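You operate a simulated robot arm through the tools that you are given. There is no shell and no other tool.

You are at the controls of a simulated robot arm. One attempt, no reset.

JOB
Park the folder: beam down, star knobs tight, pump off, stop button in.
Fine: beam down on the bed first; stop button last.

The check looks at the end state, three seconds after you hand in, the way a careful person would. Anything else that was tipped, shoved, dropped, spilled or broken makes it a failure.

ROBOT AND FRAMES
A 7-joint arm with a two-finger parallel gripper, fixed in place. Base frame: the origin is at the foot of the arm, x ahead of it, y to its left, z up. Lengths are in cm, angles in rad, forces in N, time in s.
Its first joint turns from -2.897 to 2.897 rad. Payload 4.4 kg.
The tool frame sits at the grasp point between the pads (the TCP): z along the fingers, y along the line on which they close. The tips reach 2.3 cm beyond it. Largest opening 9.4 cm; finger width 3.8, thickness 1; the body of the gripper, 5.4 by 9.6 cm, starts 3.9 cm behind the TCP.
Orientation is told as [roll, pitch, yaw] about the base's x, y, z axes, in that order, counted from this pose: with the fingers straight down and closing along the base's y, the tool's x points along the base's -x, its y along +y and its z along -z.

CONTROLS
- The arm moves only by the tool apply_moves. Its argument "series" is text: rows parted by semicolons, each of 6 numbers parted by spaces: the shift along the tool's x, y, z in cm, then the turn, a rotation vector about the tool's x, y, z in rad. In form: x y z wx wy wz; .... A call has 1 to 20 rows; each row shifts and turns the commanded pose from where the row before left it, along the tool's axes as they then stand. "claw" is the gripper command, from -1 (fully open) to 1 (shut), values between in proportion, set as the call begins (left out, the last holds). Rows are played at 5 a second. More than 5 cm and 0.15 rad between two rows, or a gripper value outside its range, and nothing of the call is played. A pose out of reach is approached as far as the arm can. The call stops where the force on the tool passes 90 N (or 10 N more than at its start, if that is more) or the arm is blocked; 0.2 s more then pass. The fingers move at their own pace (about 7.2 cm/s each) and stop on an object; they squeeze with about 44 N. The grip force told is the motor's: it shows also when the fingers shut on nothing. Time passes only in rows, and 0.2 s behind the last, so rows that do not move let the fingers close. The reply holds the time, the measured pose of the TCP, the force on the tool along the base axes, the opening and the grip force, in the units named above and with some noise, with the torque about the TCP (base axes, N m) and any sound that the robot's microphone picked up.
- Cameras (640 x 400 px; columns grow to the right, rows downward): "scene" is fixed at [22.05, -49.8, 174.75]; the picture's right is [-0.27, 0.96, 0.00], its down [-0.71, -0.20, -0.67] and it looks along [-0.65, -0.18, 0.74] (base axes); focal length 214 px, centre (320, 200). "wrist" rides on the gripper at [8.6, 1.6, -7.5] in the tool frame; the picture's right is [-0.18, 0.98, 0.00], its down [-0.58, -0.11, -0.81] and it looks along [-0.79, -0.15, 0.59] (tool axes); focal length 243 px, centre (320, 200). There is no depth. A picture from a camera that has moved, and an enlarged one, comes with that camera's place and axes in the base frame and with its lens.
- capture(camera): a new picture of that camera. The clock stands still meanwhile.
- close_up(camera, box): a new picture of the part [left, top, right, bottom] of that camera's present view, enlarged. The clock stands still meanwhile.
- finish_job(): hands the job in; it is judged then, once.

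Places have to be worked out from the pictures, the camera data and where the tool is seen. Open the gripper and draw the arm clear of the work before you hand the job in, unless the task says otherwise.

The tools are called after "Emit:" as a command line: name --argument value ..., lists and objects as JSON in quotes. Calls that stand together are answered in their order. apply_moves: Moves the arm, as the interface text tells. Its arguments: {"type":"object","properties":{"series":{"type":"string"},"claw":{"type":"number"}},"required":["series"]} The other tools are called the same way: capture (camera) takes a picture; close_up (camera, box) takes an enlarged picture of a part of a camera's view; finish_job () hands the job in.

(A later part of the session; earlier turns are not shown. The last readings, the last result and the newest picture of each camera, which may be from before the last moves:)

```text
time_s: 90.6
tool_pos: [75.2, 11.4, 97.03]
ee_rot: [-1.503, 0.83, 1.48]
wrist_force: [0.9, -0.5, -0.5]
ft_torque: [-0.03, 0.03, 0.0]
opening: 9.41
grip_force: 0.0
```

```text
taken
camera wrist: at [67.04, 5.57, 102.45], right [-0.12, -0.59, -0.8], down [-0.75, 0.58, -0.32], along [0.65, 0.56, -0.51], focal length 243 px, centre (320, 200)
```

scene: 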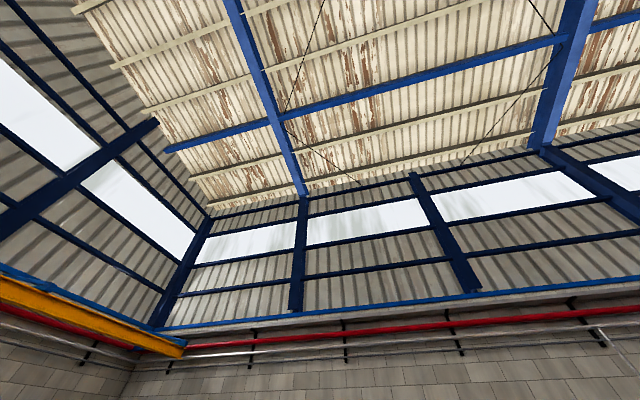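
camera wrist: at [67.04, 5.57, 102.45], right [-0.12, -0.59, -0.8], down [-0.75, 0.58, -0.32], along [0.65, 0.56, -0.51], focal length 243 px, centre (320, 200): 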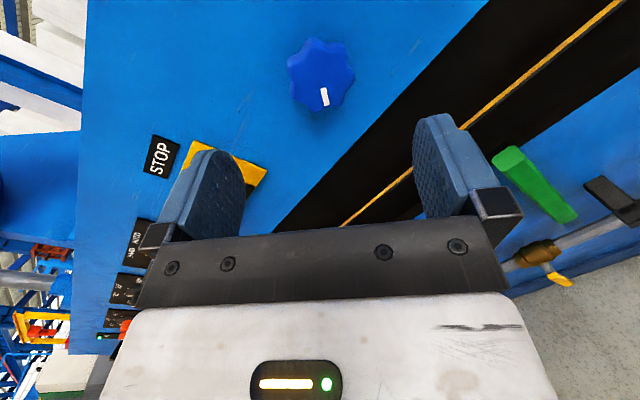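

The blue knob is on the tool axis with its face at x≈85.0, and the panel plane is at x≈87.4. I'll advance 8 cm along the tool axis and check.

Emit:
apply_moves --series "0 0 3 0 0 0; 0 0 3 0 0 0; 0 0 2 0 0 0; 0 0 0 0 0 0"

Emit:
capture --camera "wrist"

```text
time_s: 91.6
tool_pos: [83.04, 10.25, 96.7]
ee_rot: [-1.502, 0.83, 1.479]
wrist_force: [-0.1, -0.5, -0.1]
ft_torque: [0.03, 0.0, -0.01]
opening: 9.41
grip_force: 0.0
```

```text
taken
camera wrist: at [74.91, 4.37, 102.17], right [-0.12, -0.59, -0.8], down [-0.75, 0.58, -0.32], along [0.65, 0.56, -0.51], focal length 243 px, centre (320, 200)
```

wrist: 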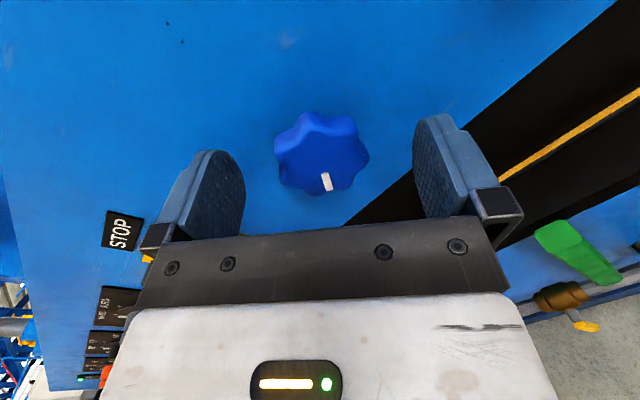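

The knob is centred between the pads. I'll advance 1.4 cm and close the gripper on it.

Emit:
apply_moves --series "0 0 0.7 0 0 0; 0 0 0.7 0 0 0; 0 0 0 0 0 0"

Emit:
apply_moves --series "0 0 0 0 0 0; 0 0 0 0 0 0; 0 0 0 0 0 0; 0 0 0 0 0 0" --claw 1

Emit:
capture --camera "wrist"

```text
time_s: 92.2
tool_pos: [83.87, 10.22, 96.79]
ee_rot: [-1.506, 0.828, 1.479]
wrist_force: [-62.7, -4.8, 17.9]
ft_torque: [0.97, -2.08, 3.05]
opening: 9.38
grip_force: 0.0
stopped in row 2: the force on the tool passed its limit at 126 N (the readings are from after the stop); the commanded pose is now the measured one
```

```text
time_s: 92.7
tool_pos: [84.01, 10.28, 96.48]
ee_rot: [-1.503, 0.83, 1.483]
wrist_force: [0.4, -30.8, -26.8]
ft_torque: [0.09, 0.23, -0.28]
opening: 4.92
grip_force: 28.8
stopped in row 2: the force on the tool passed its limit at 99 N (the readings are from after the stop); the commanded pose is now the measured one
```

```text
taken
camera wrist: at [75.92, 4.36, 102.01], right [-0.12, -0.59, -0.8], down [-0.75, 0.58, -0.32], along [0.65, 0.56, -0.51], focal length 243 px, centre (320, 200)
```

wrist: 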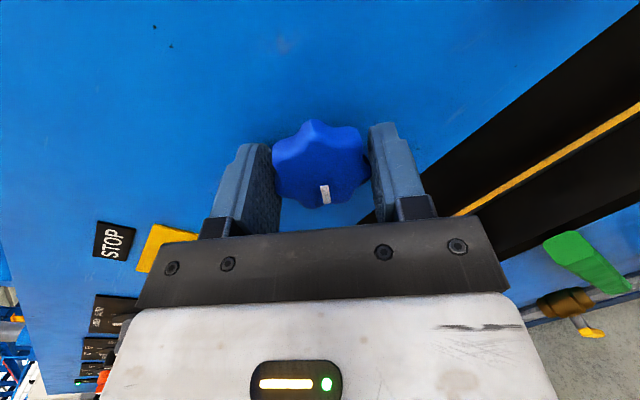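

The fingertips touched the panel, then closed on the knob (opening 4.9). I'll let the grip settle with a tiny retreat before turning.

Emit:
apply_moves --series "0 0 -0.2 0 0 0; 0 0 0 0 0 0; 0 0 0 0 0 0" --claw 1

```text
time_s: 93.4
tool_pos: [83.68, 10.28, 96.59]
ee_rot: [-1.503, 0.83, 1.484]
wrist_force: [21.8, -16.2, -6.9]
ft_torque: [0.01, 0.13, -0.54]
opening: 4.91
grip_force: 45.2
stopped in row 3: the force on the tool passed its limit at 93 N (the readings are from after the stop); the commanded pose is now the measured one
```

Gripped at full force. I'll start turning clockwise (+ about the tool axis) in small steps and watch the torque.

Emit:
apply_moves --series "0 0 0 0 0 0.1; 0 0 0 0 0 0.1; 0 0 0 0 0 0"

Emit:
capture --camera "wrist"

```text
time_s: 94.2
tool_pos: [83.7, 10.33, 96.45]
ee_rot: [-1.512, 0.63, 1.466]
wrist_force: [-1.1, -16.9, -8.6]
ft_torque: [0.01, 0.49, -0.12]
opening: 4.94
grip_force: 45.4
```

```text
taken
camera wrist: at [75.46, 3.53, 100.51], right [-0.1, -0.42, -0.9], down [-0.74, 0.64, -0.22], along [0.67, 0.64, -0.38], focal length 243 px, centre (320, 200)
```

wrist: 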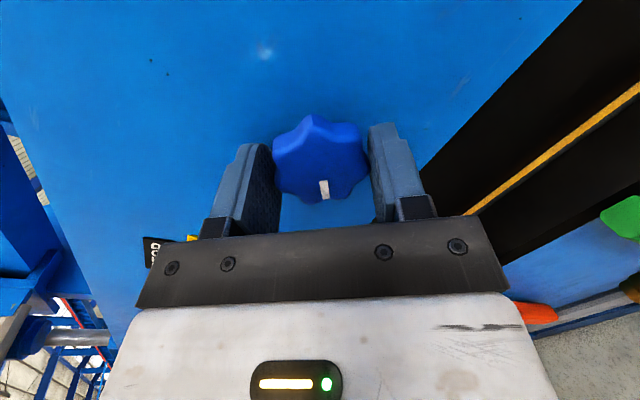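

The knob turns with the gripper at almost no torque, so it's loose. I'll continue clockwise.

Emit:
apply_moves --series "0 0 0 0 0 0.12; 0 0 0 0 0 0.12; 0 0 0 0 0 0.12; 0 0 0 0 0 0.12; 0 0 0 0 0 0.12; 0 0 0 0 0 0"

Emit:
capture --camera "wrist"

```text
time_s: 95.6
tool_pos: [83.8, 10.52, 96.46]
ee_rot: [-1.526, 0.03, 1.438]
wrist_force: [-2.2, 13.4, -13.0]
ft_torque: [0.05, 0.16, 0.57]
opening: 4.94
grip_force: 45.8
```

```text
taken
camera wrist: at [75.14, 2.88, 95.43], right [-0.02, 0.16, -0.99], down [-0.71, 0.69, 0.13], along [0.7, 0.71, 0.1], focal length 243 px, centre (320, 200)
```

wrist: 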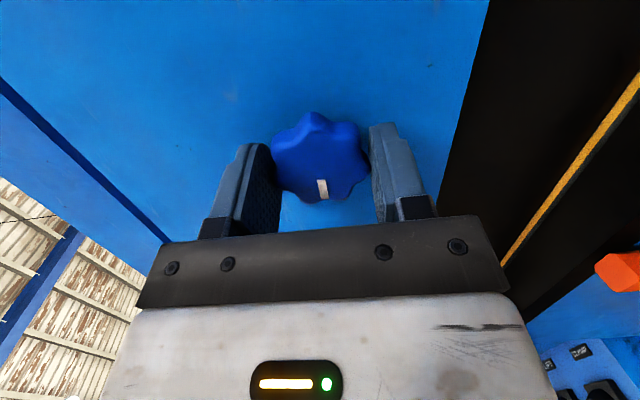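

0.8 rad turned, still almost no torque about x. I'll continue.

Emit:
apply_moves --series "0 0 0 0 0 0.12; 0 0 0 0 0 0.12; 0 0 0 0 0 0.12; 0 0 0 0 0 0.12; 0 0 0 0 0 0.12; 0 0 0 0 0 0.12; 0 0 0 0 0 0"

Emit:
capture --camera "wrist"

```text
time_s: 97.2
tool_pos: [83.82, 10.23, 96.68]
ee_rot: [-1.513, -0.689, 1.396]
wrist_force: [5.2, -0.1, 9.4]
ft_torque: [-0.02, -0.22, -0.35]
opening: 4.94
grip_force: 44.7
```

```text
taken
camera wrist: at [75.33, 5.85, 90.07], right [0.08, 0.76, -0.64], down [-0.73, 0.48, 0.49], along [0.68, 0.43, 0.59], focal length 243 px, centre (320, 200)
```

wrist: 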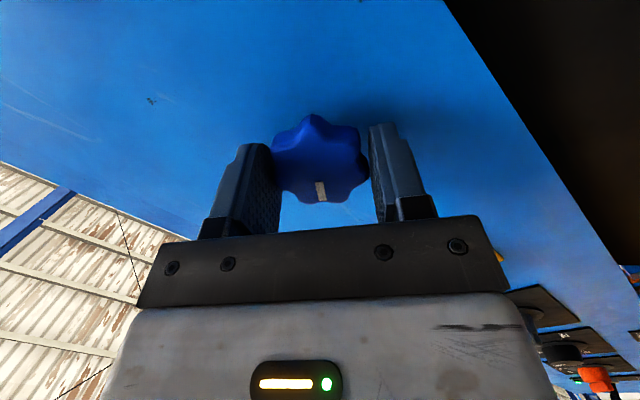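

1.5 rad turned and still free. I'll keep going clockwise.

Emit:
apply_moves --series "0 0 0 0 0 0.12; 0 0 0 0 0 0.12; 0 0 0 0 0 0.12; 0 0 0 0 0 0.12; 0 0 0 0 0 0.12; 0 0 0 0 0 0.12; 0 0 0 0 0 0.12; 0 0 0 0 0 0"

Emit:
capture --camera "wrist"

```text
time_s: 99.0
tool_pos: [83.73, 10.25, 96.54]
ee_rot: [-0.702, -1.512, 0.564]
wrist_force: [15.0, -60.8, 11.1]
ft_torque: [-0.07, -0.21, -0.61]
opening: 4.91
grip_force: 45.1
```

```text
taken
camera wrist: at [76.21, 12.66, 88.06], right [0.14, 0.98, 0.15], down [-0.78, 0.02, 0.62], along [0.6, -0.2, 0.77], focal length 243 px, centre (320, 200)
```

wrist: 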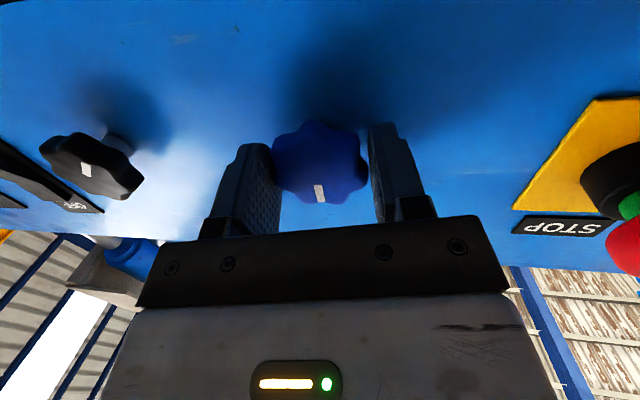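

Torque is still low, but the sideways force is −60 N along the closing axis, so the gripper is slightly off-centre. I'll shift a little in −y to relieve it.

Emit:
apply_moves --series "0 -0.15 0 0 0 0; 0 0 0 0 0 0"

```text
time_s: 99.6
tool_pos: [83.66, 10.19, 96.51]
ee_rot: [-0.715, -1.51, 0.581]
wrist_force: [29.1, -39.9, 2.4]
ft_torque: [-0.02, -0.02, -0.49]
opening: 4.9
grip_force: 45.1
```

Emit:
apply_moves --series "0 -0.2 0.1 0 0 0; 0 0 0 0 0 0; 0 0 0 0 0 0.12; 0 0 0 0 0 0.12; 0 0 0 0 0 0.12; 0 0 0 0 0 0.12; 0 0 0 0 0 0"

Emit:
capture --camera "wrist"

```text
time_s: 100.7
tool_pos: [84.29, 10.35, 95.51]
ee_rot: [1.334, -1.333, -1.479]
wrist_force: [-215.2, -16.0, 60.2]
ft_torque: [0.74, -6.15, 5.03]
opening: 4.91
grip_force: 45.0
out of reach, approached as far as the arm can: row 5
stopped in row 5: the force on the tool passed its limit at 292 N (the readings are from after the stop); the commanded pose is now the measured one
```

```text
taken
camera wrist: at [76.95, 15.11, 87.77], right [0.15, 0.9, 0.4], down [-0.8, -0.13, 0.58], along [0.58, -0.41, 0.7], focal length 243 px, centre (320, 200)
```

wrist: 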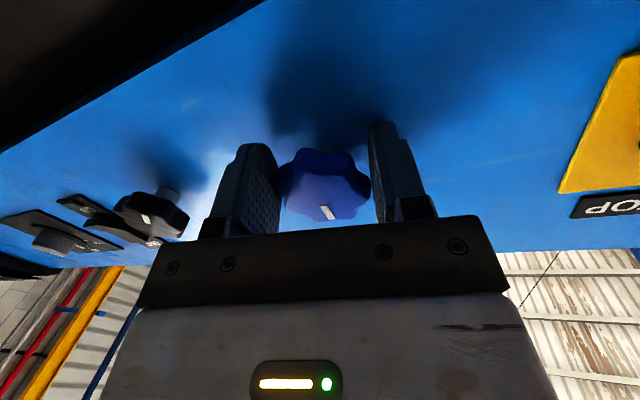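

The arm hit a joint limit and pressed into the panel. I'll immediately open the gripper and back away along the tool axis.

Emit:
apply_moves --series "0 0 -0.5 0 0 0; 0 0 -0.5 0 0 0; 0 0 0 0 0 0; 0 0 -2 0 0 0; 0 0 -3 0 0 0; 0 0 -3 0 0 0; 0 0 0 0 0 0" --claw -1

Emit:
capture --camera "wrist"

```text
time_s: 102.3
tool_pos: [75.8, 11.62, 95.85]
ee_rot: [1.312, -1.331, -1.457]
wrist_force: [-0.3, -0.1, 0.1]
ft_torque: [-0.01, -0.01, 0.04]
opening: 9.39
grip_force: 0.1
```

```text
taken
camera wrist: at [68.41, 16.35, 88.14], right [0.15, 0.9, 0.4], down [-0.8, -0.13, 0.59], along [0.58, -0.41, 0.7], focal length 243 px, centre (320, 200)
```

wrist: 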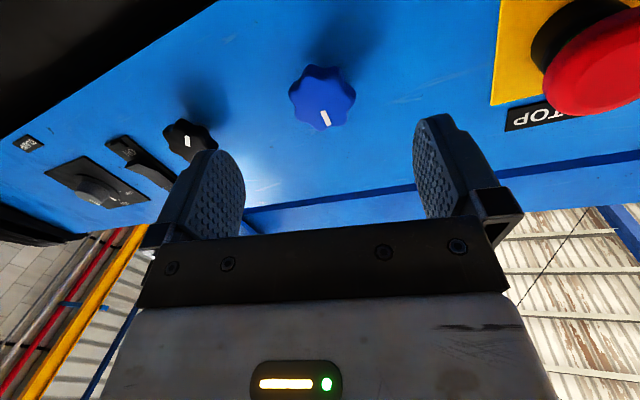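

Clear of the panel, and the knob looks fine. The pointer has gone from 7 o'clock to about 12 o'clock with no resistance. I'll unwind the wrist in free space for another grip.

Emit:
apply_moves --series "0 0 0 0 0 -0.14; 0 0 0 0 0 -0.14; 0 0 0 0 0 -0.14; 0 0 0 0 0 -0.14; 0 0 0 0 0 -0.14; 0 0 0 0 0 -0.14; 0 0 0 0 0 -0.14; 0 0 0 0 0 -0.14; 0 0 0 0 0 -0.14; 0 0 0 0 0 -0.14; 0 0 0 0 0 -0.14; 0 0 0 0 0 -0.14; 0 0 0 0 0 -0.14; 0 0 0 0 0 -0.14; 0 0 0 0 0 -0.14; 0 0 0 0 0 -0.14; 0 0 0 0 0 -0.14; 0 0 0 0 0 -0.14; 0 0 0 0 0 -0.14; 0 0 0 0 0 0"

Emit:
capture --camera "wrist"

```text
time_s: 106.5
tool_pos: [75.58, 11.61, 95.72]
ee_rot: [-1.48, 0.855, 1.502]
wrist_force: [-0.1, -0.6, -0.1]
ft_torque: [0.0, 0.01, 0.01]
opening: 9.4
grip_force: 0.1
```

```text
taken
camera wrist: at [67.7, 5.85, 101.52], right [-0.13, -0.61, -0.78], down [-0.76, 0.57, -0.32], along [0.64, 0.55, -0.54], focal length 243 px, centre (320, 200)
```

wrist: 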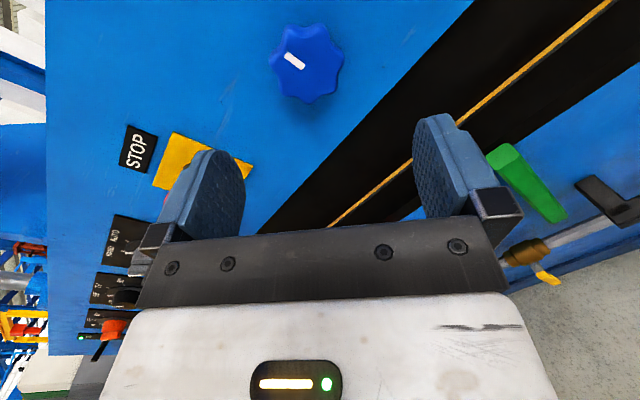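

The pointer has clearly rotated. I'll look closely at the blue knob to see whether it has screwed in toward the panel.

Emit:
close_up --camera "wrist" --box '[240, 10, 380, 110]'

```text
4.00 times, centred on (310, 60) of wrist
camera zoom: at [67.7, 5.85, 101.52], right [-0.13, -0.61, -0.78], down [-0.76, 0.57, -0.32], along [0.64, 0.55, -0.54], focal length 970 px, centre (360, 760)
```

zoom: 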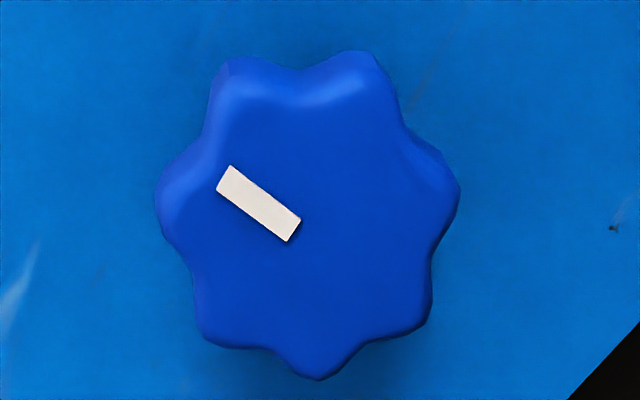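

Seven-lobed knob, still free. I'll re-centre (shift +1.2, −0.7 in the tool frame) and advance to the earlier grip depth.

Emit:
apply_moves --series "1.19 -0.68 0 0 0 0; 0 0 4 0 0 0; 0 0 3 0 0 0; 0 0 1 0 0 0; 0 0 0 0 0 0"

Emit:
capture --camera "wrist"

```text
time_s: 107.7
tool_pos: [83.54, 10.23, 96.75]
ee_rot: [-1.478, 0.856, 1.503]
wrist_force: [-0.5, 0.2, 0.4]
ft_torque: [0.01, -0.03, -0.04]
opening: 9.4
grip_force: 0.0
```

```text
taken
camera wrist: at [75.68, 4.56, 102.56], right [-0.13, -0.61, -0.78], down [-0.76, 0.57, -0.32], along [0.64, 0.55, -0.54], focal length 243 px, centre (320, 200)
```

wrist: 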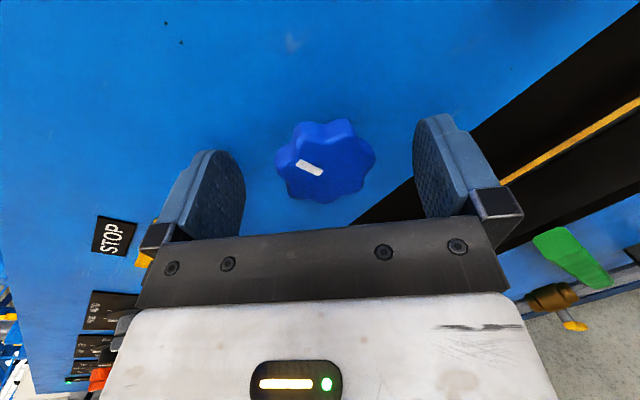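

Well-centred (about 0.25 cm to one side). I'll nudge over and close.

Emit:
apply_moves --series "0 0.25 0 0 0 0; 0 0 0 0 0 0"

Emit:
apply_moves --series "0 0 0 0 0 0; 0 0 0 0 0 0; 0 0 0 0 0 0; 0 0 0 0 0 0" --claw 1

```text
time_s: 108.3
tool_pos: [83.59, 9.99, 96.51]
ee_rot: [-1.477, 0.855, 1.504]
wrist_force: [0.1, 0.5, 0.0]
ft_torque: [0.01, 0.01, 0.02]
opening: 9.41
grip_force: 0.2
```

```text
time_s: 109.3
tool_pos: [83.58, 10.21, 96.68]
ee_rot: [-1.479, 0.858, 1.503]
wrist_force: [3.3, 21.4, 7.8]
ft_torque: [0.03, 0.12, 0.14]
opening: 4.9
grip_force: 45.0
```

Gripped well. I'll continue turning clockwise.

Emit:
apply_moves --series "0 0 0 0 0 0.12; 0 0 0 0 0 0.12; 0 0 0 0 0 0.12; 0 0 0 0 0 0.12; 0 0 0 0 0 0.12; 0 0 0 0 0 0.12; 0 0 0 0 0 0"

Emit:
capture --camera "wrist"

```text
time_s: 110.9
tool_pos: [83.57, 9.99, 96.63]
ee_rot: [-1.511, 0.134, 1.44]
wrist_force: [-1.3, 12.9, 29.9]
ft_torque: [-0.88, -0.48, -0.02]
opening: 4.9
grip_force: 45.0
```

```text
taken
camera wrist: at [75.02, 2.45, 96.48], right [-0.05, 0.06, -1.0], down [-0.71, 0.7, 0.08], along [0.7, 0.72, 0.01], focal length 243 px, centre (320, 200)
```

wrist: 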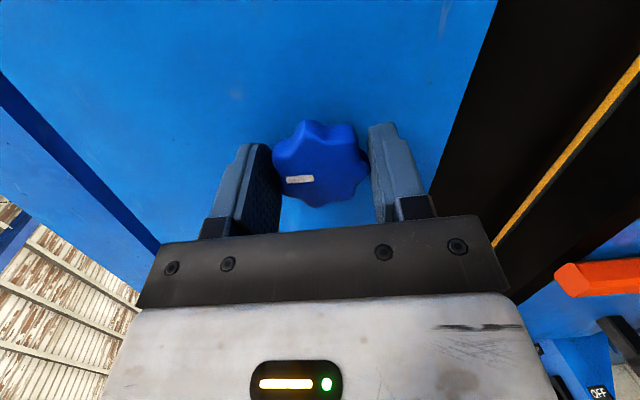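

Resistance now: torque −0.88 N·m about x, and the pointer has lagged behind the gripper by about 30°, so the knob appears to have hit its tight stop. I'll push a little further to confirm.

Emit:
apply_moves --series "0 0 0 0 0 0.1; 0 0 0 0 0 0.1; 0 0 0 0 0 0"

Emit:
capture --camera "wrist"

```text
time_s: 111.7
tool_pos: [83.65, 10.0, 96.54]
ee_rot: [-1.511, -0.064, 1.428]
wrist_force: [2.9, 7.5, 30.6]
ft_torque: [-0.6, -0.4, -0.12]
opening: 4.93
grip_force: 44.7
```

```text
taken
camera wrist: at [74.97, 2.72, 94.71], right [-0.02, 0.25, -0.97], down [-0.71, 0.68, 0.19], along [0.7, 0.69, 0.16], focal length 243 px, centre (320, 200)
```

wrist: 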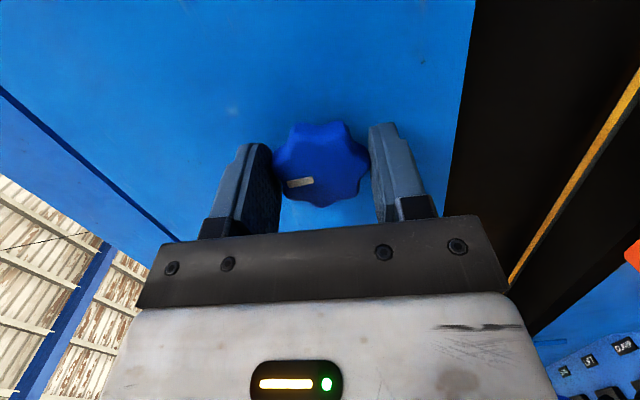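

The gripper slips over a knob that no longer turns, so the blue knob is tight. I'll release and back off.

Emit:
apply_moves --series "0 0 0 0 0 0; 0 0 0 0 0 0; 0 0 -0.5 0 0 0; 0 0 -3.5 0 0 0; 0 0 -4 0 0 0; 0 0 0 0 0 0" --claw -1

Emit:
apply_moves --series "0 0 0 0 0 -0.14; 0 0 0 0 0 -0.14; 0 0 0 0 0 -0.14; 0 0 0 0 0 -0.14; 0 0 0 0 0 -0.14; 0 0 0 0 0 -0.14; 0 0 0 0 0 0"

Emit:
capture --camera "wrist"

```text
time_s: 113.1
tool_pos: [75.44, 11.39, 96.79]
ee_rot: [-1.51, -0.064, 1.429]
wrist_force: [0.3, 0.1, 0.8]
ft_torque: [0.01, 0.02, 0.01]
opening: 9.42
grip_force: 0.0
```

```text
time_s: 114.7
tool_pos: [75.69, 11.15, 96.86]
ee_rot: [-1.484, 0.777, 1.492]
wrist_force: [-0.8, 0.4, -0.2]
ft_torque: [-0.01, 0.0, 0.02]
opening: 9.4
grip_force: 0.1
```

```text
taken
camera wrist: at [67.61, 4.98, 102.16], right [-0.13, -0.55, -0.83], down [-0.75, 0.6, -0.28], along [0.65, 0.59, -0.49], focal length 243 px, centre (320, 200)
```

wrist: 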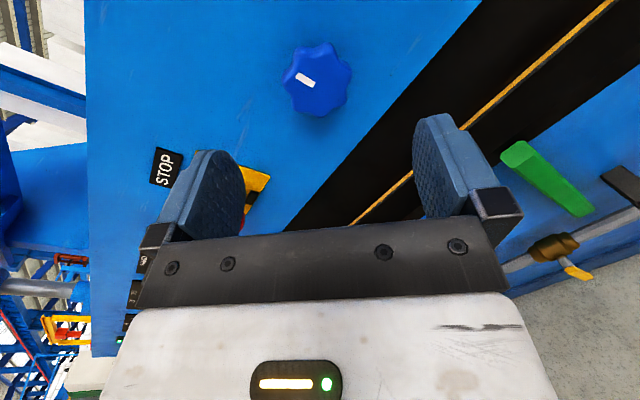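

The blue knob is tight. Next is the black knob at (85.2, −3.9, 96.5); I'll yaw the tool a bit more to the right (needed for reach there) and move over at a standoff.

Emit:
apply_moves --series "0 0 0 -0.077 0.036 0.001; 3.18 2.81 1 0 0 0; 3.18 2.81 1 0 0 0; 3.18 2.81 1 0 0 0; 0 0 0 0 0 0"

Emit:
capture --camera "wrist"

```text
time_s: 115.9
tool_pos: [76.08, -2.14, 97.47]
ee_rot: [-1.443, 0.777, 1.442]
wrist_force: [0.0, 0.1, 0.2]
ft_torque: [-0.01, 0.02, 0.0]
opening: 9.37
grip_force: 0.1
```

```text
taken
camera wrist: at [67.64, -7.55, 102.97], right [-0.19, -0.53, -0.82], down [-0.71, 0.66, -0.26], along [0.68, 0.53, -0.5], focal length 243 px, centre (320, 200)
```

wrist: 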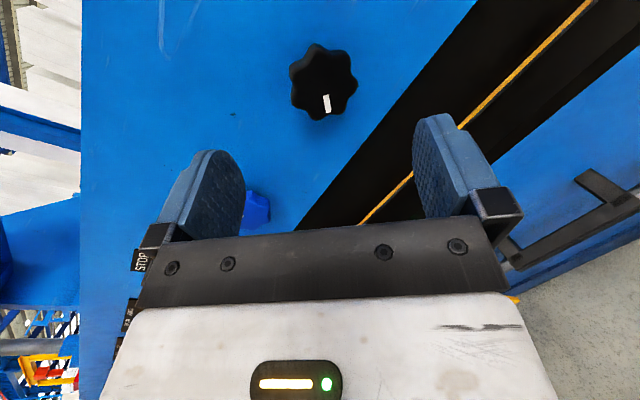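

The black knob is on-axis. With this yaw it's better to have the fingers above and below the knob (both equally deep), so I'll roll 0.6 rad clockwise before approaching.

Emit:
apply_moves --series "0 0.15 0 0 0 0; 0 0 0 0 0 0.15; 0 0 0 0 0 0.15; 0 0 0 0 0 0.15; 0 0 0 0 0 0.15; 0 0 0 0 0 0"

Emit:
capture --camera "wrist"

```text
time_s: 117.3
tool_pos: [75.87, -2.05, 97.27]
ee_rot: [-1.479, 0.181, 1.37]
wrist_force: [0.4, -0.2, 0.3]
ft_torque: [-0.01, -0.02, 0.04]
opening: 9.39
grip_force: 0.0
```

```text
taken
camera wrist: at [66.77, -8.9, 97.79], right [-0.09, 0.02, -1.0], down [-0.66, 0.75, 0.08], along [0.75, 0.66, -0.05], focal length 243 px, centre (320, 200)
```

wrist: 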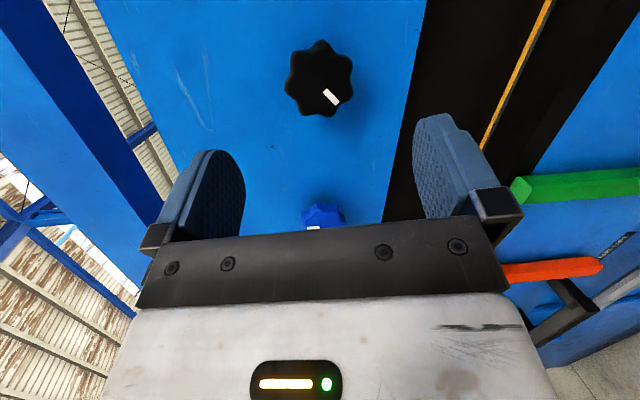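

Good alignment. I'll advance 7.8 cm along the tool axis toward the black knob.

Emit:
apply_moves --series "0 0 3.5 0 0 0; 0 0 3 0 0 0; 0 0 1.3 0 0 0; 0 0 0 0 0 0"

Emit:
capture --camera "wrist"

```text
time_s: 118.3
tool_pos: [83.48, -3.74, 96.57]
ee_rot: [-1.48, 0.181, 1.37]
wrist_force: [0.2, 0.6, 0.2]
ft_torque: [0.02, 0.0, 0.0]
opening: 9.4
grip_force: 0.2
```

```text
taken
camera wrist: at [74.37, -10.63, 97.17], right [-0.09, 0.02, -1.0], down [-0.66, 0.75, 0.07], along [0.75, 0.66, -0.05], focal length 243 px, centre (320, 200)
```

wrist: 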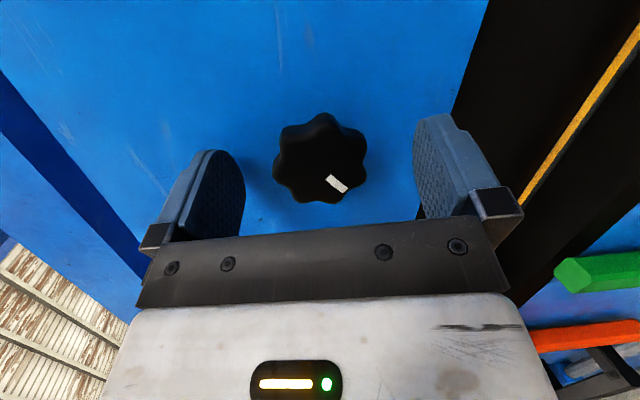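

Centred. Closing on the black knob.

Emit:
apply_moves --series "0 0 0 0 0 0; 0 0 0 0 0 0; 0 0 0 0 0 0; 0 0 0 0 0 0" --claw 1

```text
time_s: 119.3
tool_pos: [83.48, -3.83, 96.62]
ee_rot: [-1.48, 0.182, 1.371]
wrist_force: [2.9, 0.3, 0.7]
ft_torque: [0.03, 0.3, -0.01]
opening: 4.9
grip_force: 45.2
```

Well centred (almost no side force). Turning clockwise now.

Emit:
apply_moves --series "0 0 0 0 0 0.12; 0 0 0 0 0 0.12; 0 0 0 0 0 0.12; 0 0 0 0 0 0.12; 0 0 0 0 0 0.12; 0 0 0 0 0 0"

Emit:
capture --camera "wrist"

```text
time_s: 120.7
tool_pos: [83.61, -3.73, 96.63]
ee_rot: [-1.473, -0.418, 1.316]
wrist_force: [3.7, 0.4, 5.2]
ft_torque: [0.01, -0.45, -0.05]
opening: 4.97
grip_force: 44.8
```

```text
taken
camera wrist: at [74.27, -8.95, 92.18], right [0.05, 0.57, -0.82], down [-0.65, 0.64, 0.41], along [0.76, 0.51, 0.4], focal length 243 px, centre (320, 200)
```

wrist: 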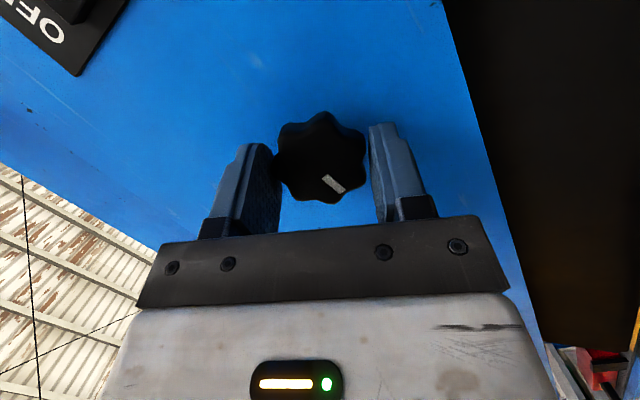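

The black knob turns freely with the gripper. Another 0.6 rad.

Emit:
apply_moves --series "0 0 0 0 0 0.12; 0 0 0 0 0 0.12; 0 0 0 0 0 0.12; 0 0 0 0 0 0.12; 0 0 0 0 0 0.12; 0 0 0 0 0 0"

Emit:
capture --camera "wrist"

```text
time_s: 122.1
tool_pos: [83.41, -3.78, 96.47]
ee_rot: [-1.398, -1.014, 1.207]
wrist_force: [-0.4, 15.7, 0.7]
ft_torque: [0.02, -0.27, 0.0]
opening: 4.92
grip_force: 44.5
```

```text
taken
camera wrist: at [74.84, -4.93, 88.89], right [0.17, 0.92, -0.36], down [-0.69, 0.37, 0.62], along [0.7, 0.14, 0.7], focal length 243 px, centre (320, 200)
```

wrist: 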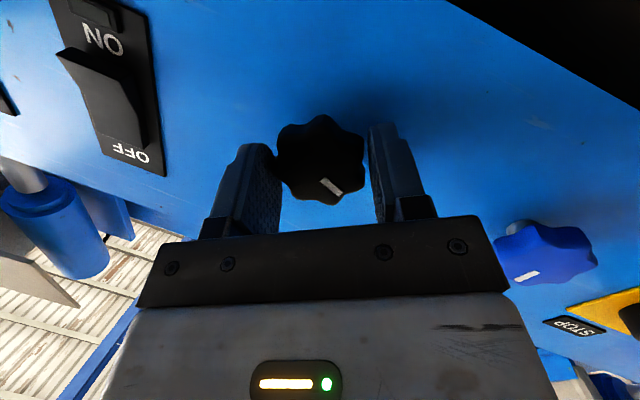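

1.2 rad turned, still free. Another 0.3 rad, then I'll re-grip.

Emit:
apply_moves --series "0 0 0 0 0 0.1; 0 0 0 0 0 0.1; 0 0 0 0 0 0.1; 0 0 0 0 0 0"

Emit:
apply_moves --series "0 0 0 0 0 0; 0 0 0 0 0 0; 0 0 -2.5 0 0 0; 0 0 -3 0 0 0; 0 0 -2.5 0 0 0; 0 0 0 0 0 -0.15; 0 0 0 0 0 -0.15; 0 0 0 0 0 -0.15; 0 0 0 0 0 -0.15; 0 0 0 0 0 -0.15; 0 0 0 0 0 -0.15; 0 0 0 0 0 -0.15; 0 0 0 0 0 -0.15; 0 0 0 0 0 -0.15; 0 0 0 0 0 -0.15; 0 0 0 0 0 0" --claw -1

Emit:
capture --camera "wrist"

```text
time_s: 123.1
tool_pos: [83.36, -3.74, 96.53]
ee_rot: [-1.215, -1.304, 1.01]
wrist_force: [2.1, 19.5, -12.6]
ft_torque: [0.02, -0.02, -0.12]
opening: 4.87
grip_force: 45.6
```

```text
time_s: 126.5
tool_pos: [75.63, -2.02, 97.32]
ee_rot: [-1.479, 0.181, 1.37]
wrist_force: [-0.6, 0.4, 0.0]
ft_torque: [-0.01, 0.0, 0.0]
opening: 9.4
grip_force: 0.0
```

```text
taken
camera wrist: at [66.58, -8.91, 97.83], right [-0.09, 0.02, -1.0], down [-0.66, 0.75, 0.07], along [0.75, 0.66, -0.05], focal length 243 px, centre (320, 200)
```

wrist: 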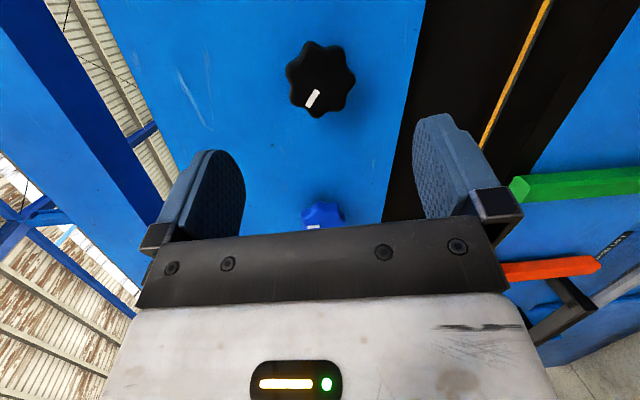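

The black pointer has moved round about 85°. I'll re-grip along the same line and continue.

Emit:
apply_moves --series "0 0 3.5 0 0 0; 0 0 3 0 0 0; 0 0 1.5 0 0 0; 0 0 0 0 0 0"

Emit:
apply_moves --series "0 0 0 0 0 0; 0 0 0 0 0 0; 0 0 0 0 0 0; 0 0 0 0 0 0" --claw 1

Emit:
apply_moves --series "0 0 0 0 0 0.12; 0 0 0 0 0 0.12; 0 0 0 0 0 0.12; 0 0 0 0 0 0.12; 0 0 0 0 0 0.12; 0 0 0 0 0 0"

Emit:
capture --camera "wrist"

```text
time_s: 127.5
tool_pos: [83.4, -3.7, 96.58]
ee_rot: [-1.479, 0.179, 1.371]
wrist_force: [-0.4, -0.5, 0.6]
ft_torque: [0.03, -0.01, 0.0]
opening: 9.41
grip_force: 0.1
```

```text
time_s: 128.5
tool_pos: [83.22, -3.66, 96.67]
ee_rot: [-1.48, 0.179, 1.37]
wrist_force: [0.8, 1.6, 7.8]
ft_torque: [0.03, 0.2, 0.17]
opening: 4.88
grip_force: 45.2
```

```text
time_s: 129.9
tool_pos: [83.41, -3.72, 96.6]
ee_rot: [-1.475, -0.42, 1.314]
wrist_force: [2.9, -6.0, 8.5]
ft_torque: [-0.03, -0.46, -0.43]
opening: 4.93
grip_force: 44.7
```

```text
taken
camera wrist: at [74.23, -8.97, 92.15], right [0.05, 0.57, -0.82], down [-0.65, 0.64, 0.41], along [0.76, 0.51, 0.41], focal length 243 px, centre (320, 200)
```

wrist: 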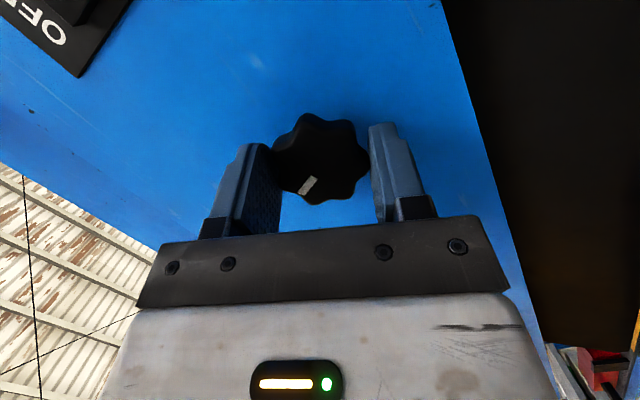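

2.1 rad in total and still free; continuing in small steps.

Emit:
apply_moves --series "0 0 0 0 0 0.1; 0 0 0 0 0 0.1; 0 0 0 0 0 0.1; 0 0 0 0 0 0.1; 0 0 0 0 0 0"

Emit:
apply_moves --series "0 0 0 0 0 0.1; 0 0 0 0 0 0.1; 0 0 0 0 0 0.1; 0 0 0 0 0 0"

Emit:
capture --camera "wrist"

```text
time_s: 131.1
tool_pos: [83.54, -3.64, 96.65]
ee_rot: [-1.44, -0.816, 1.257]
wrist_force: [-9.1, -11.3, 16.0]
ft_torque: [-1.02, -0.9, -0.28]
opening: 4.88
grip_force: 44.8
```

```text
time_s: 132.1
tool_pos: [83.56, -3.71, 96.48]
ee_rot: [-1.366, -1.114, 1.168]
wrist_force: [10.4, -8.6, 5.4]
ft_torque: [-0.84, -0.65, -0.27]
opening: 4.88
grip_force: 45.2
```

```text
taken
camera wrist: at [75.06, -4.08, 88.61], right [0.19, 0.95, -0.26], down [-0.7, 0.31, 0.64], along [0.69, 0.06, 0.72], focal length 243 px, centre (320, 200)
```

wrist: 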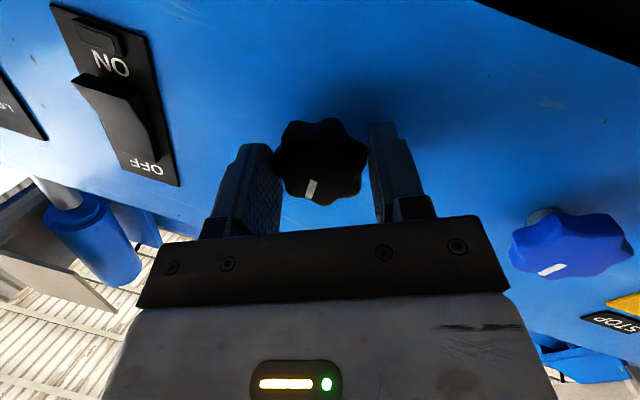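

Torque reached about −1 N·m and the pads now slip, so the black knob is tight as well. I'll release and back off.

Emit:
apply_moves --series "0 0 0 0 0 0; 0 0 0 0 0 0; 0 0 -2.5 0 0 0; 0 0 -4 0 0 0; 0 0 -4 0 0 0; 0 0 -4 0 0 0; 0 0 0 0 0 -0.15; 0 0 0 0 0 -0.15; 0 0 0 0 0 -0.15; 0 0 0 0 0 -0.15; 0 0 0 0 0 -0.15; 0 0 0 0 0 -0.15; 0 0 0 0 0 -0.15; 0 0 0 0 0 -0.15; 0 0 0 0 0 -0.15; 0 0 0 0 0 -0.15; 0 0 0 0 0 -0.15; 0 0 0 0 0 -0.15; 0 0 0 0 0 0" --claw -1

Emit:
capture --camera "wrist"

```text
time_s: 136.1
tool_pos: [69.48, -0.47, 97.91]
ee_rot: [-1.455, 0.679, 1.426]
wrist_force: [1.1, -0.5, 0.2]
ft_torque: [0.0, 0.0, 0.02]
opening: 9.41
grip_force: 0.0
```

```text
taken
camera wrist: at [60.9, -6.53, 102.63], right [-0.18, -0.45, -0.88], down [-0.7, 0.69, -0.21], along [0.69, 0.57, -0.43], focal length 243 px, centre (320, 200)
```

wrist: 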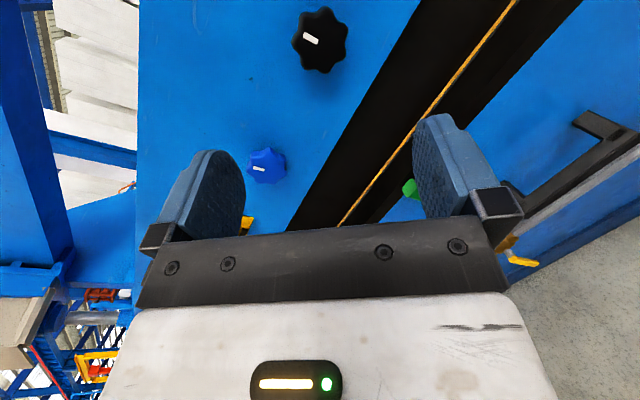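

Both star knobs now show the same (tight) pointer direction. Next is the pump toggle at about (87, 87, 99). I'll close the gripper and move back and to the left, rolling the camera upright again on the way.

Emit:
apply_moves --series "-2.8 -3.03 -2.53 0 0 0; -2.8 -3.03 -2.53 0 0 0; -2.8 -3.03 -2.53 0 0 0; -2.8 -3.03 -2.53 0 0 0; -2.8 -3.03 -2.53 0 0 0; -2.8 -3.03 -2.53 0 0 0; -2.8 -3.03 -2.53 0 0 0; -2.8 -3.03 -2.53 0 0 0; -2.8 -3.03 -2.53 0 0 0; -2.8 -3.03 -2.53 0 0 0; 0 0 0 0 0 -0.15; 0 0 0 0 0 -0.15; 0 0 0 0 0 -0.15; 0 0 0 0 0 -0.15; 0 0 0 0 0 -0.15; 0 0 0 0 0 -0.13; 0 0 0 0 0 0" --claw 1

Emit:
capture --camera "wrist"

```text
time_s: 139.7
tool_pos: [54.08, 44.63, 106.09]
ee_rot: [-0.121, 1.481, 2.802]
wrist_force: [0.5, -0.6, 0.3]
ft_torque: [0.01, 0.0, 0.02]
opening: 0.0
grip_force: 42.4
```

```text
taken
camera wrist: at [47.29, 44.5, 115.29], right [-0.23, -0.95, -0.19], down [-0.81, 0.3, -0.51], along [0.54, 0.04, -0.84], focal length 243 px, centre (320, 200)
```

wrist: 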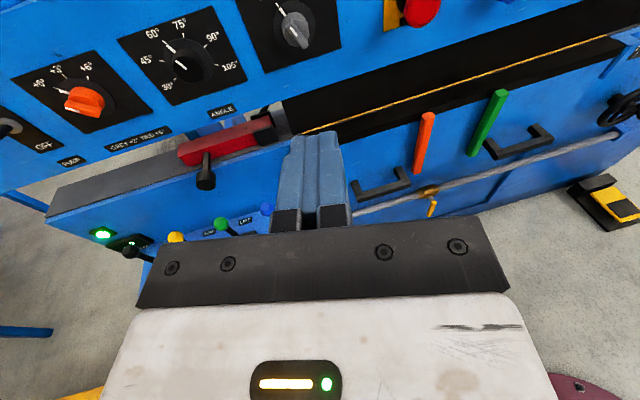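

I'll level the tool and yaw it left to point toward the pump toggle.

Emit:
apply_moves --series "0 0 0 0.003 0.08 0.018; 0 0 0 0.144 0 0; 0 0 0 0.144 0 0; 0 0 0 0.144 0 0; 0 0 0 0.144 0 0; 0 0 0 0.144 0 0; 0 0 0 0 0 0"

Emit:
capture --camera "wrist"

```text
time_s: 141.3
tool_pos: [54.11, 44.65, 106.23]
ee_rot: [-1.982, 1.538, 1.664]
wrist_force: [0.5, 0.2, -0.3]
ft_torque: [0.03, 0.01, -0.01]
opening: 0.02
grip_force: 41.9
```

```text
taken
camera wrist: at [48.46, 39.37, 114.58], right [0.47, -0.85, -0.21], down [-0.76, -0.28, -0.59], along [0.44, 0.44, -0.78], focal length 243 px, centre (320, 200)
```

wrist: 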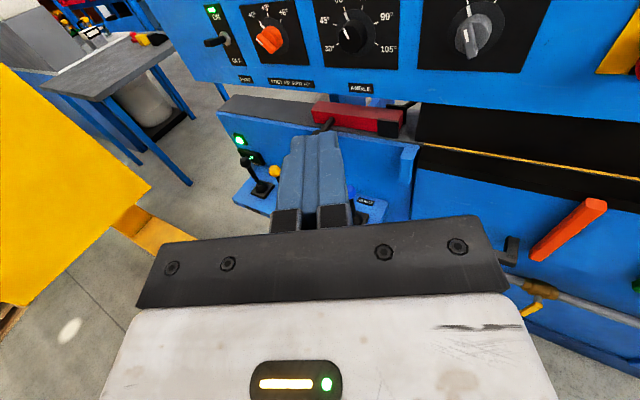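

The toggle is visible at the upper left of the view. I'll move toward it, to a standoff around (70, 78, 108).

Emit:
apply_moves --series "0.09 -2.38 3.36 0 0 0; 0.09 -2.38 3.36 0 0 0; 0.09 -2.38 3.36 0 0 0; 0.09 -2.38 3.36 0 0 0; 0.09 -2.38 3.36 0 0 0; 0.09 -2.38 3.36 0 0 0; 0.09 -2.38 3.36 0 0 0; 0.09 -2.38 3.36 0 0 0; 0 0 0 0 0 0"

Emit:
capture --camera "wrist"

```text
time_s: 143.3
tool_pos: [68.44, 74.25, 107.77]
ee_rot: [-1.97, 1.54, 1.677]
wrist_force: [-0.3, 0.2, -0.8]
ft_torque: [-0.01, 0.01, 0.04]
opening: 0.02
grip_force: 42.9
```

```text
taken
camera wrist: at [62.68, 69.03, 116.13], right [0.47, -0.85, -0.21], down [-0.76, -0.28, -0.59], along [0.44, 0.44, -0.78], focal length 243 px, centre (320, 200)
```

wrist: 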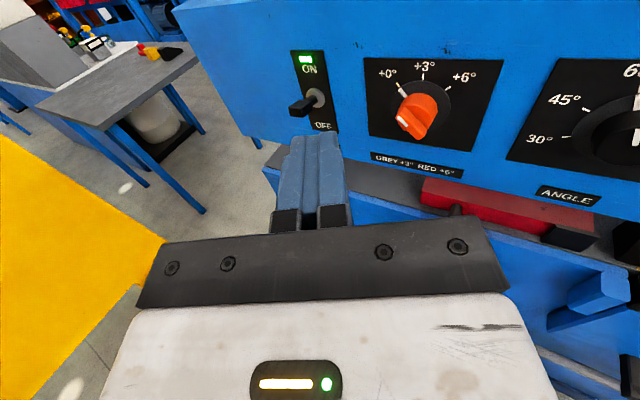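

The toggle is in good view, pointing towards ON (lamp lit). I'll zoom in to measure it.

Emit:
close_up --camera "wrist" --box '[250, 40, 410, 140]'

```text
4.00 times, centred on (330, 90) of wrist
camera zoom: at [62.68, 69.03, 116.13], right [0.47, -0.85, -0.21], down [-0.76, -0.28, -0.59], along [0.44, 0.44, -0.78], focal length 970 px, centre (280, 640)
```

zoom: 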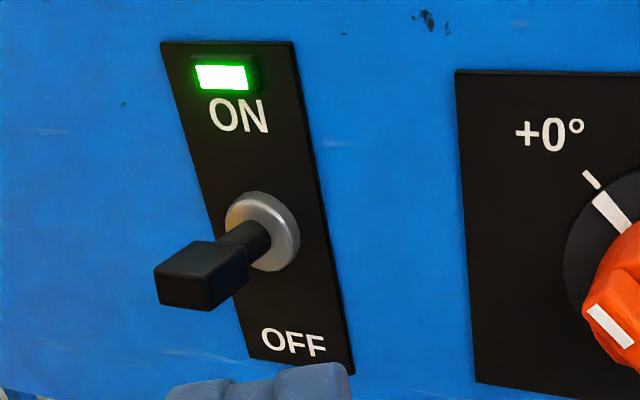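

The toggle paddle is at about (83.4, 87.6, 99.8), with its pivot at (87, 87.6, 99.1). I'll bring the closed fingertips over the paddle from above, staying high for now.

Emit:
apply_moves --series "0 -1.1 3.5 0 0 0; 0 -1.1 3.5 0 0 0; 0 -1.1 3.5 0 0 0; 0 -1.04 3.5 0 0 0; 0 0 0 0 0 0"

Emit:
capture --camera "wrist"

```text
time_s: 144.5
tool_pos: [78.51, 84.65, 107.94]
ee_rot: [-1.975, 1.54, 1.671]
wrist_force: [0.0, -0.3, 0.5]
ft_torque: [-0.01, -0.01, 0.01]
opening: 0.01
grip_force: 42.4
```

```text
taken
camera wrist: at [72.89, 79.45, 116.35], right [0.47, -0.85, -0.21], down [-0.76, -0.28, -0.59], along [0.44, 0.44, -0.78], focal length 243 px, centre (320, 200)
```

wrist: 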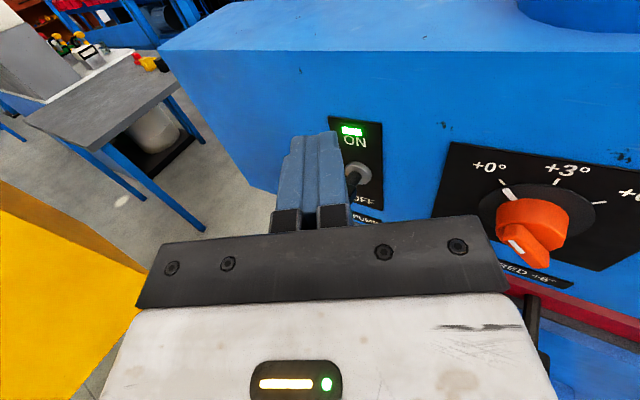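

The finger is nearly over the toggle. I'll go forward 4.2 cm, then lower to just above the paddle.

Emit:
apply_moves --series "0 -0.1 2.2 0 0 0; 0 0 2 0 0 0; -2 0 0 0 0 0; -2 0 0 0 0 0; -0.8 0 0 0 0 0; 0 0 0 0 0 0"

Emit:
capture --camera "wrist"

```text
time_s: 145.9
tool_pos: [82.3, 87.07, 103.32]
ee_rot: [-1.976, 1.54, 1.669]
wrist_force: [-0.4, 0.0, 0.9]
ft_torque: [0.01, 0.01, 0.01]
opening: 0.01
grip_force: 42.0
```

```text
taken
camera wrist: at [76.57, 81.69, 111.73], right [0.47, -0.85, -0.21], down [-0.76, -0.27, -0.59], along [0.44, 0.44, -0.78], focal length 243 px, centre (320, 200)
```

wrist: 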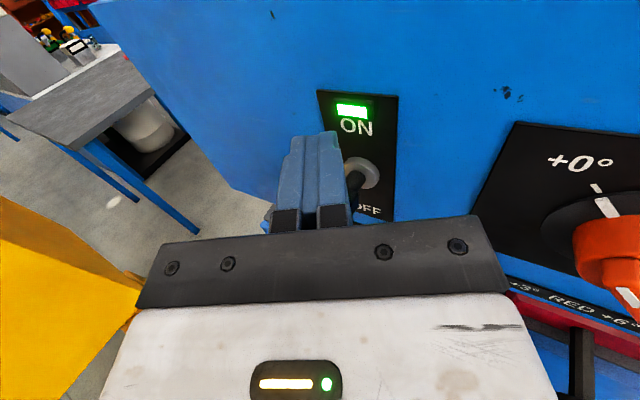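

The finger is right above the paddle, with the lever shaft disappearing underneath it. I'll press down in small steps.

Emit:
apply_moves --series "-0.6 0 0 0 0 0; -0.6 0 0 0 0 0; -0.6 0 0 0 0 0; 0 0 0 0 0 0"

Emit:
capture --camera "wrist"

```text
time_s: 146.9
tool_pos: [82.28, 87.01, 101.47]
ee_rot: [-1.974, 1.539, 1.671]
wrist_force: [-0.1, 0.5, -0.5]
ft_torque: [0.02, 0.01, -0.02]
opening: 0.0
grip_force: 42.3
```

```text
taken
camera wrist: at [76.57, 81.81, 109.96], right [0.47, -0.85, -0.21], down [-0.76, -0.27, -0.59], along [0.44, 0.44, -0.78], focal length 243 px, centre (320, 200)
```

wrist: 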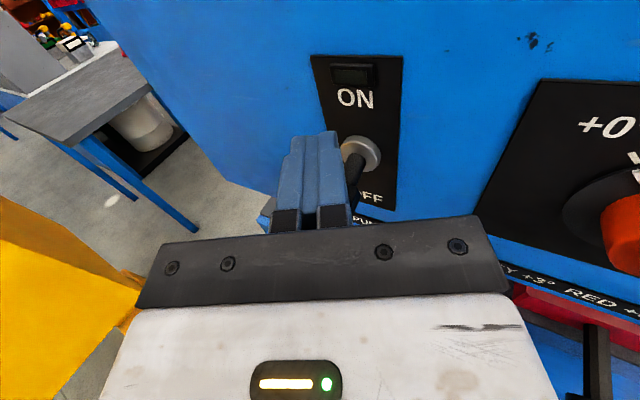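

The ON lamp went dark and the lever snapped down to OFF. I'll lift straight up, back away and verify.

Emit:
apply_moves --series "2 0 0 0 0 0; 3 0 0 0 0 0; 0 0 -4 0 0 0; 0 0 -4 0 0 0; 0 1 -4 0 0 0; 0 1 -4 0 0 0; 0 0 0 0 0 0"

Emit:
capture --camera "wrist"

Emit:
close_up --camera "wrist" --box '[220, 20, 480, 180]'

```text
time_s: 148.5
tool_pos: [69.26, 77.34, 106.32]
ee_rot: [-1.971, 1.538, 1.674]
wrist_force: [-0.6, 0.3, 0.5]
ft_torque: [-0.02, 0.0, 0.01]
opening: 0.0
grip_force: 42.5
```

```text
taken
camera wrist: at [63.57, 72.16, 114.71], right [0.47, -0.85, -0.21], down [-0.76, -0.28, -0.59], along [0.44, 0.44, -0.78], focal length 243 px, centre (320, 200)
```

wrist: 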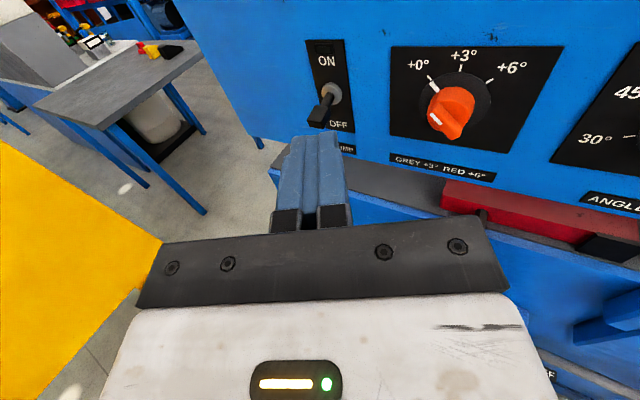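

```text
2.46 times, centred on (350, 100) of wrist
camera zoom: at [63.57, 72.16, 114.71], right [0.47, -0.85, -0.21], down [-0.76, -0.28, -0.59], along [0.44, 0.44, -0.78], focal length 597 px, centre (246, 446)
```

zoom: 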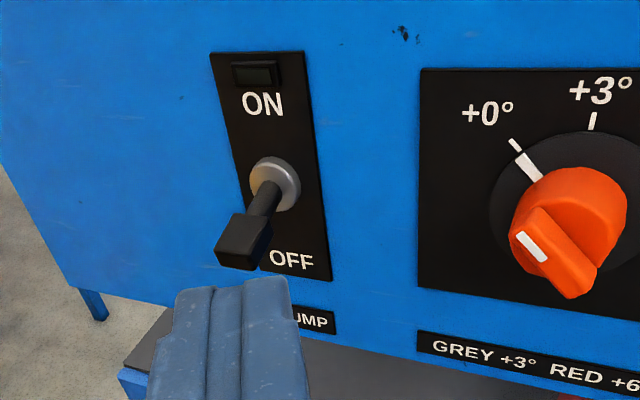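

The pump is off: lamp dark and lever down at OFF. Last comes the stop button; I'll straighten the tool to point along +x and move in front of it at a standoff.

Emit:
apply_moves --series "0 0 -3 0 0 0; 0 0 0 -0.127 0 0; 0 0 0 -0.127 0 0; 0 0 0 -0.127 0 0; 0 0 0 -0.127 0 0; -0.68 4.34 -0.6 0 0 0; -0.68 4.34 -0.6 0 0 0; -0.68 4.34 -0.6 0 0 0; -0.68 4.34 -0.6 0 0 0; -0.68 4.34 -0.6 0 0 0; -0.68 4.34 -0.6 0 0 0; -0.68 4.34 -0.6 0 0 0; -0.68 4.34 -0.6 0 0 0; -0.68 4.34 -0.6 0 0 0; -0.68 4.34 -0.6 0 0 0; -0.68 4.34 -0.6 0 0 0; -0.68 4.0 -0.6 0 0 0; 0 0 0 0 0 0"

Emit:
capture --camera "wrist"

```text
time_s: 152.3
tool_pos: [59.3, 24.63, 96.3]
ee_rot: [-1.476, 1.538, 1.661]
wrist_force: [0.1, 0.2, 0.0]
ft_torque: [-0.01, -0.04, -0.03]
opening: 0.0
grip_force: 42.1
```

```text
taken
camera wrist: at [51.92, 22.93, 104.79], right [-0.01, -0.98, -0.22], down [-0.81, 0.13, -0.58], along [0.59, 0.17, -0.79], focal length 243 px, centre (320, 200)
```

wrist: 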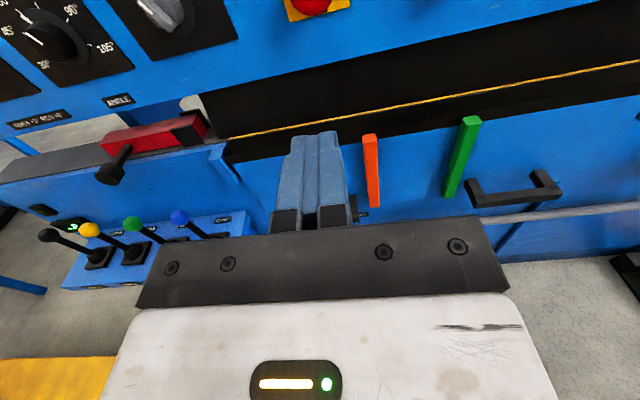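

The stop button cap is at about (82, 25.5, 98). I'll raise slightly and advance to get it centred on the tool axis.

Emit:
apply_moves --series "2 -0.6 2 0 0 0; 0 0 4 0 0 0; 0 0 3 0 0 0; 0 0 0 0 0 0"

Emit:
capture --camera "wrist"

```text
time_s: 153.3
tool_pos: [68.17, 25.19, 98.5]
ee_rot: [-1.481, 1.537, 1.657]
wrist_force: [0.8, 0.3, 0.0]
ft_torque: [0.01, 0.03, -0.02]
opening: 0.0
grip_force: 42.6
```

```text
taken
camera wrist: at [60.75, 23.44, 106.88], right [-0.01, -0.98, -0.22], down [-0.81, 0.13, -0.58], along [0.59, 0.17, -0.79], focal length 243 px, centre (320, 200)
```

wrist: 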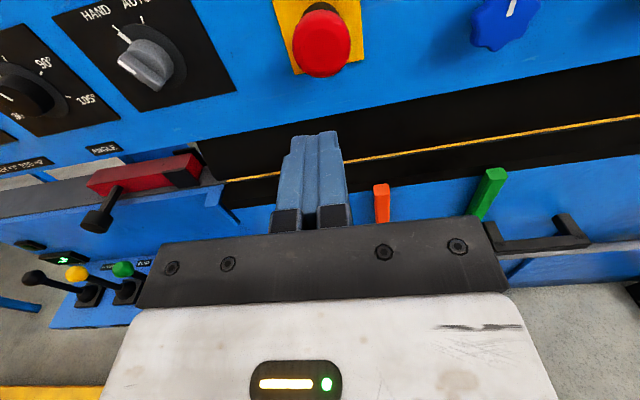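

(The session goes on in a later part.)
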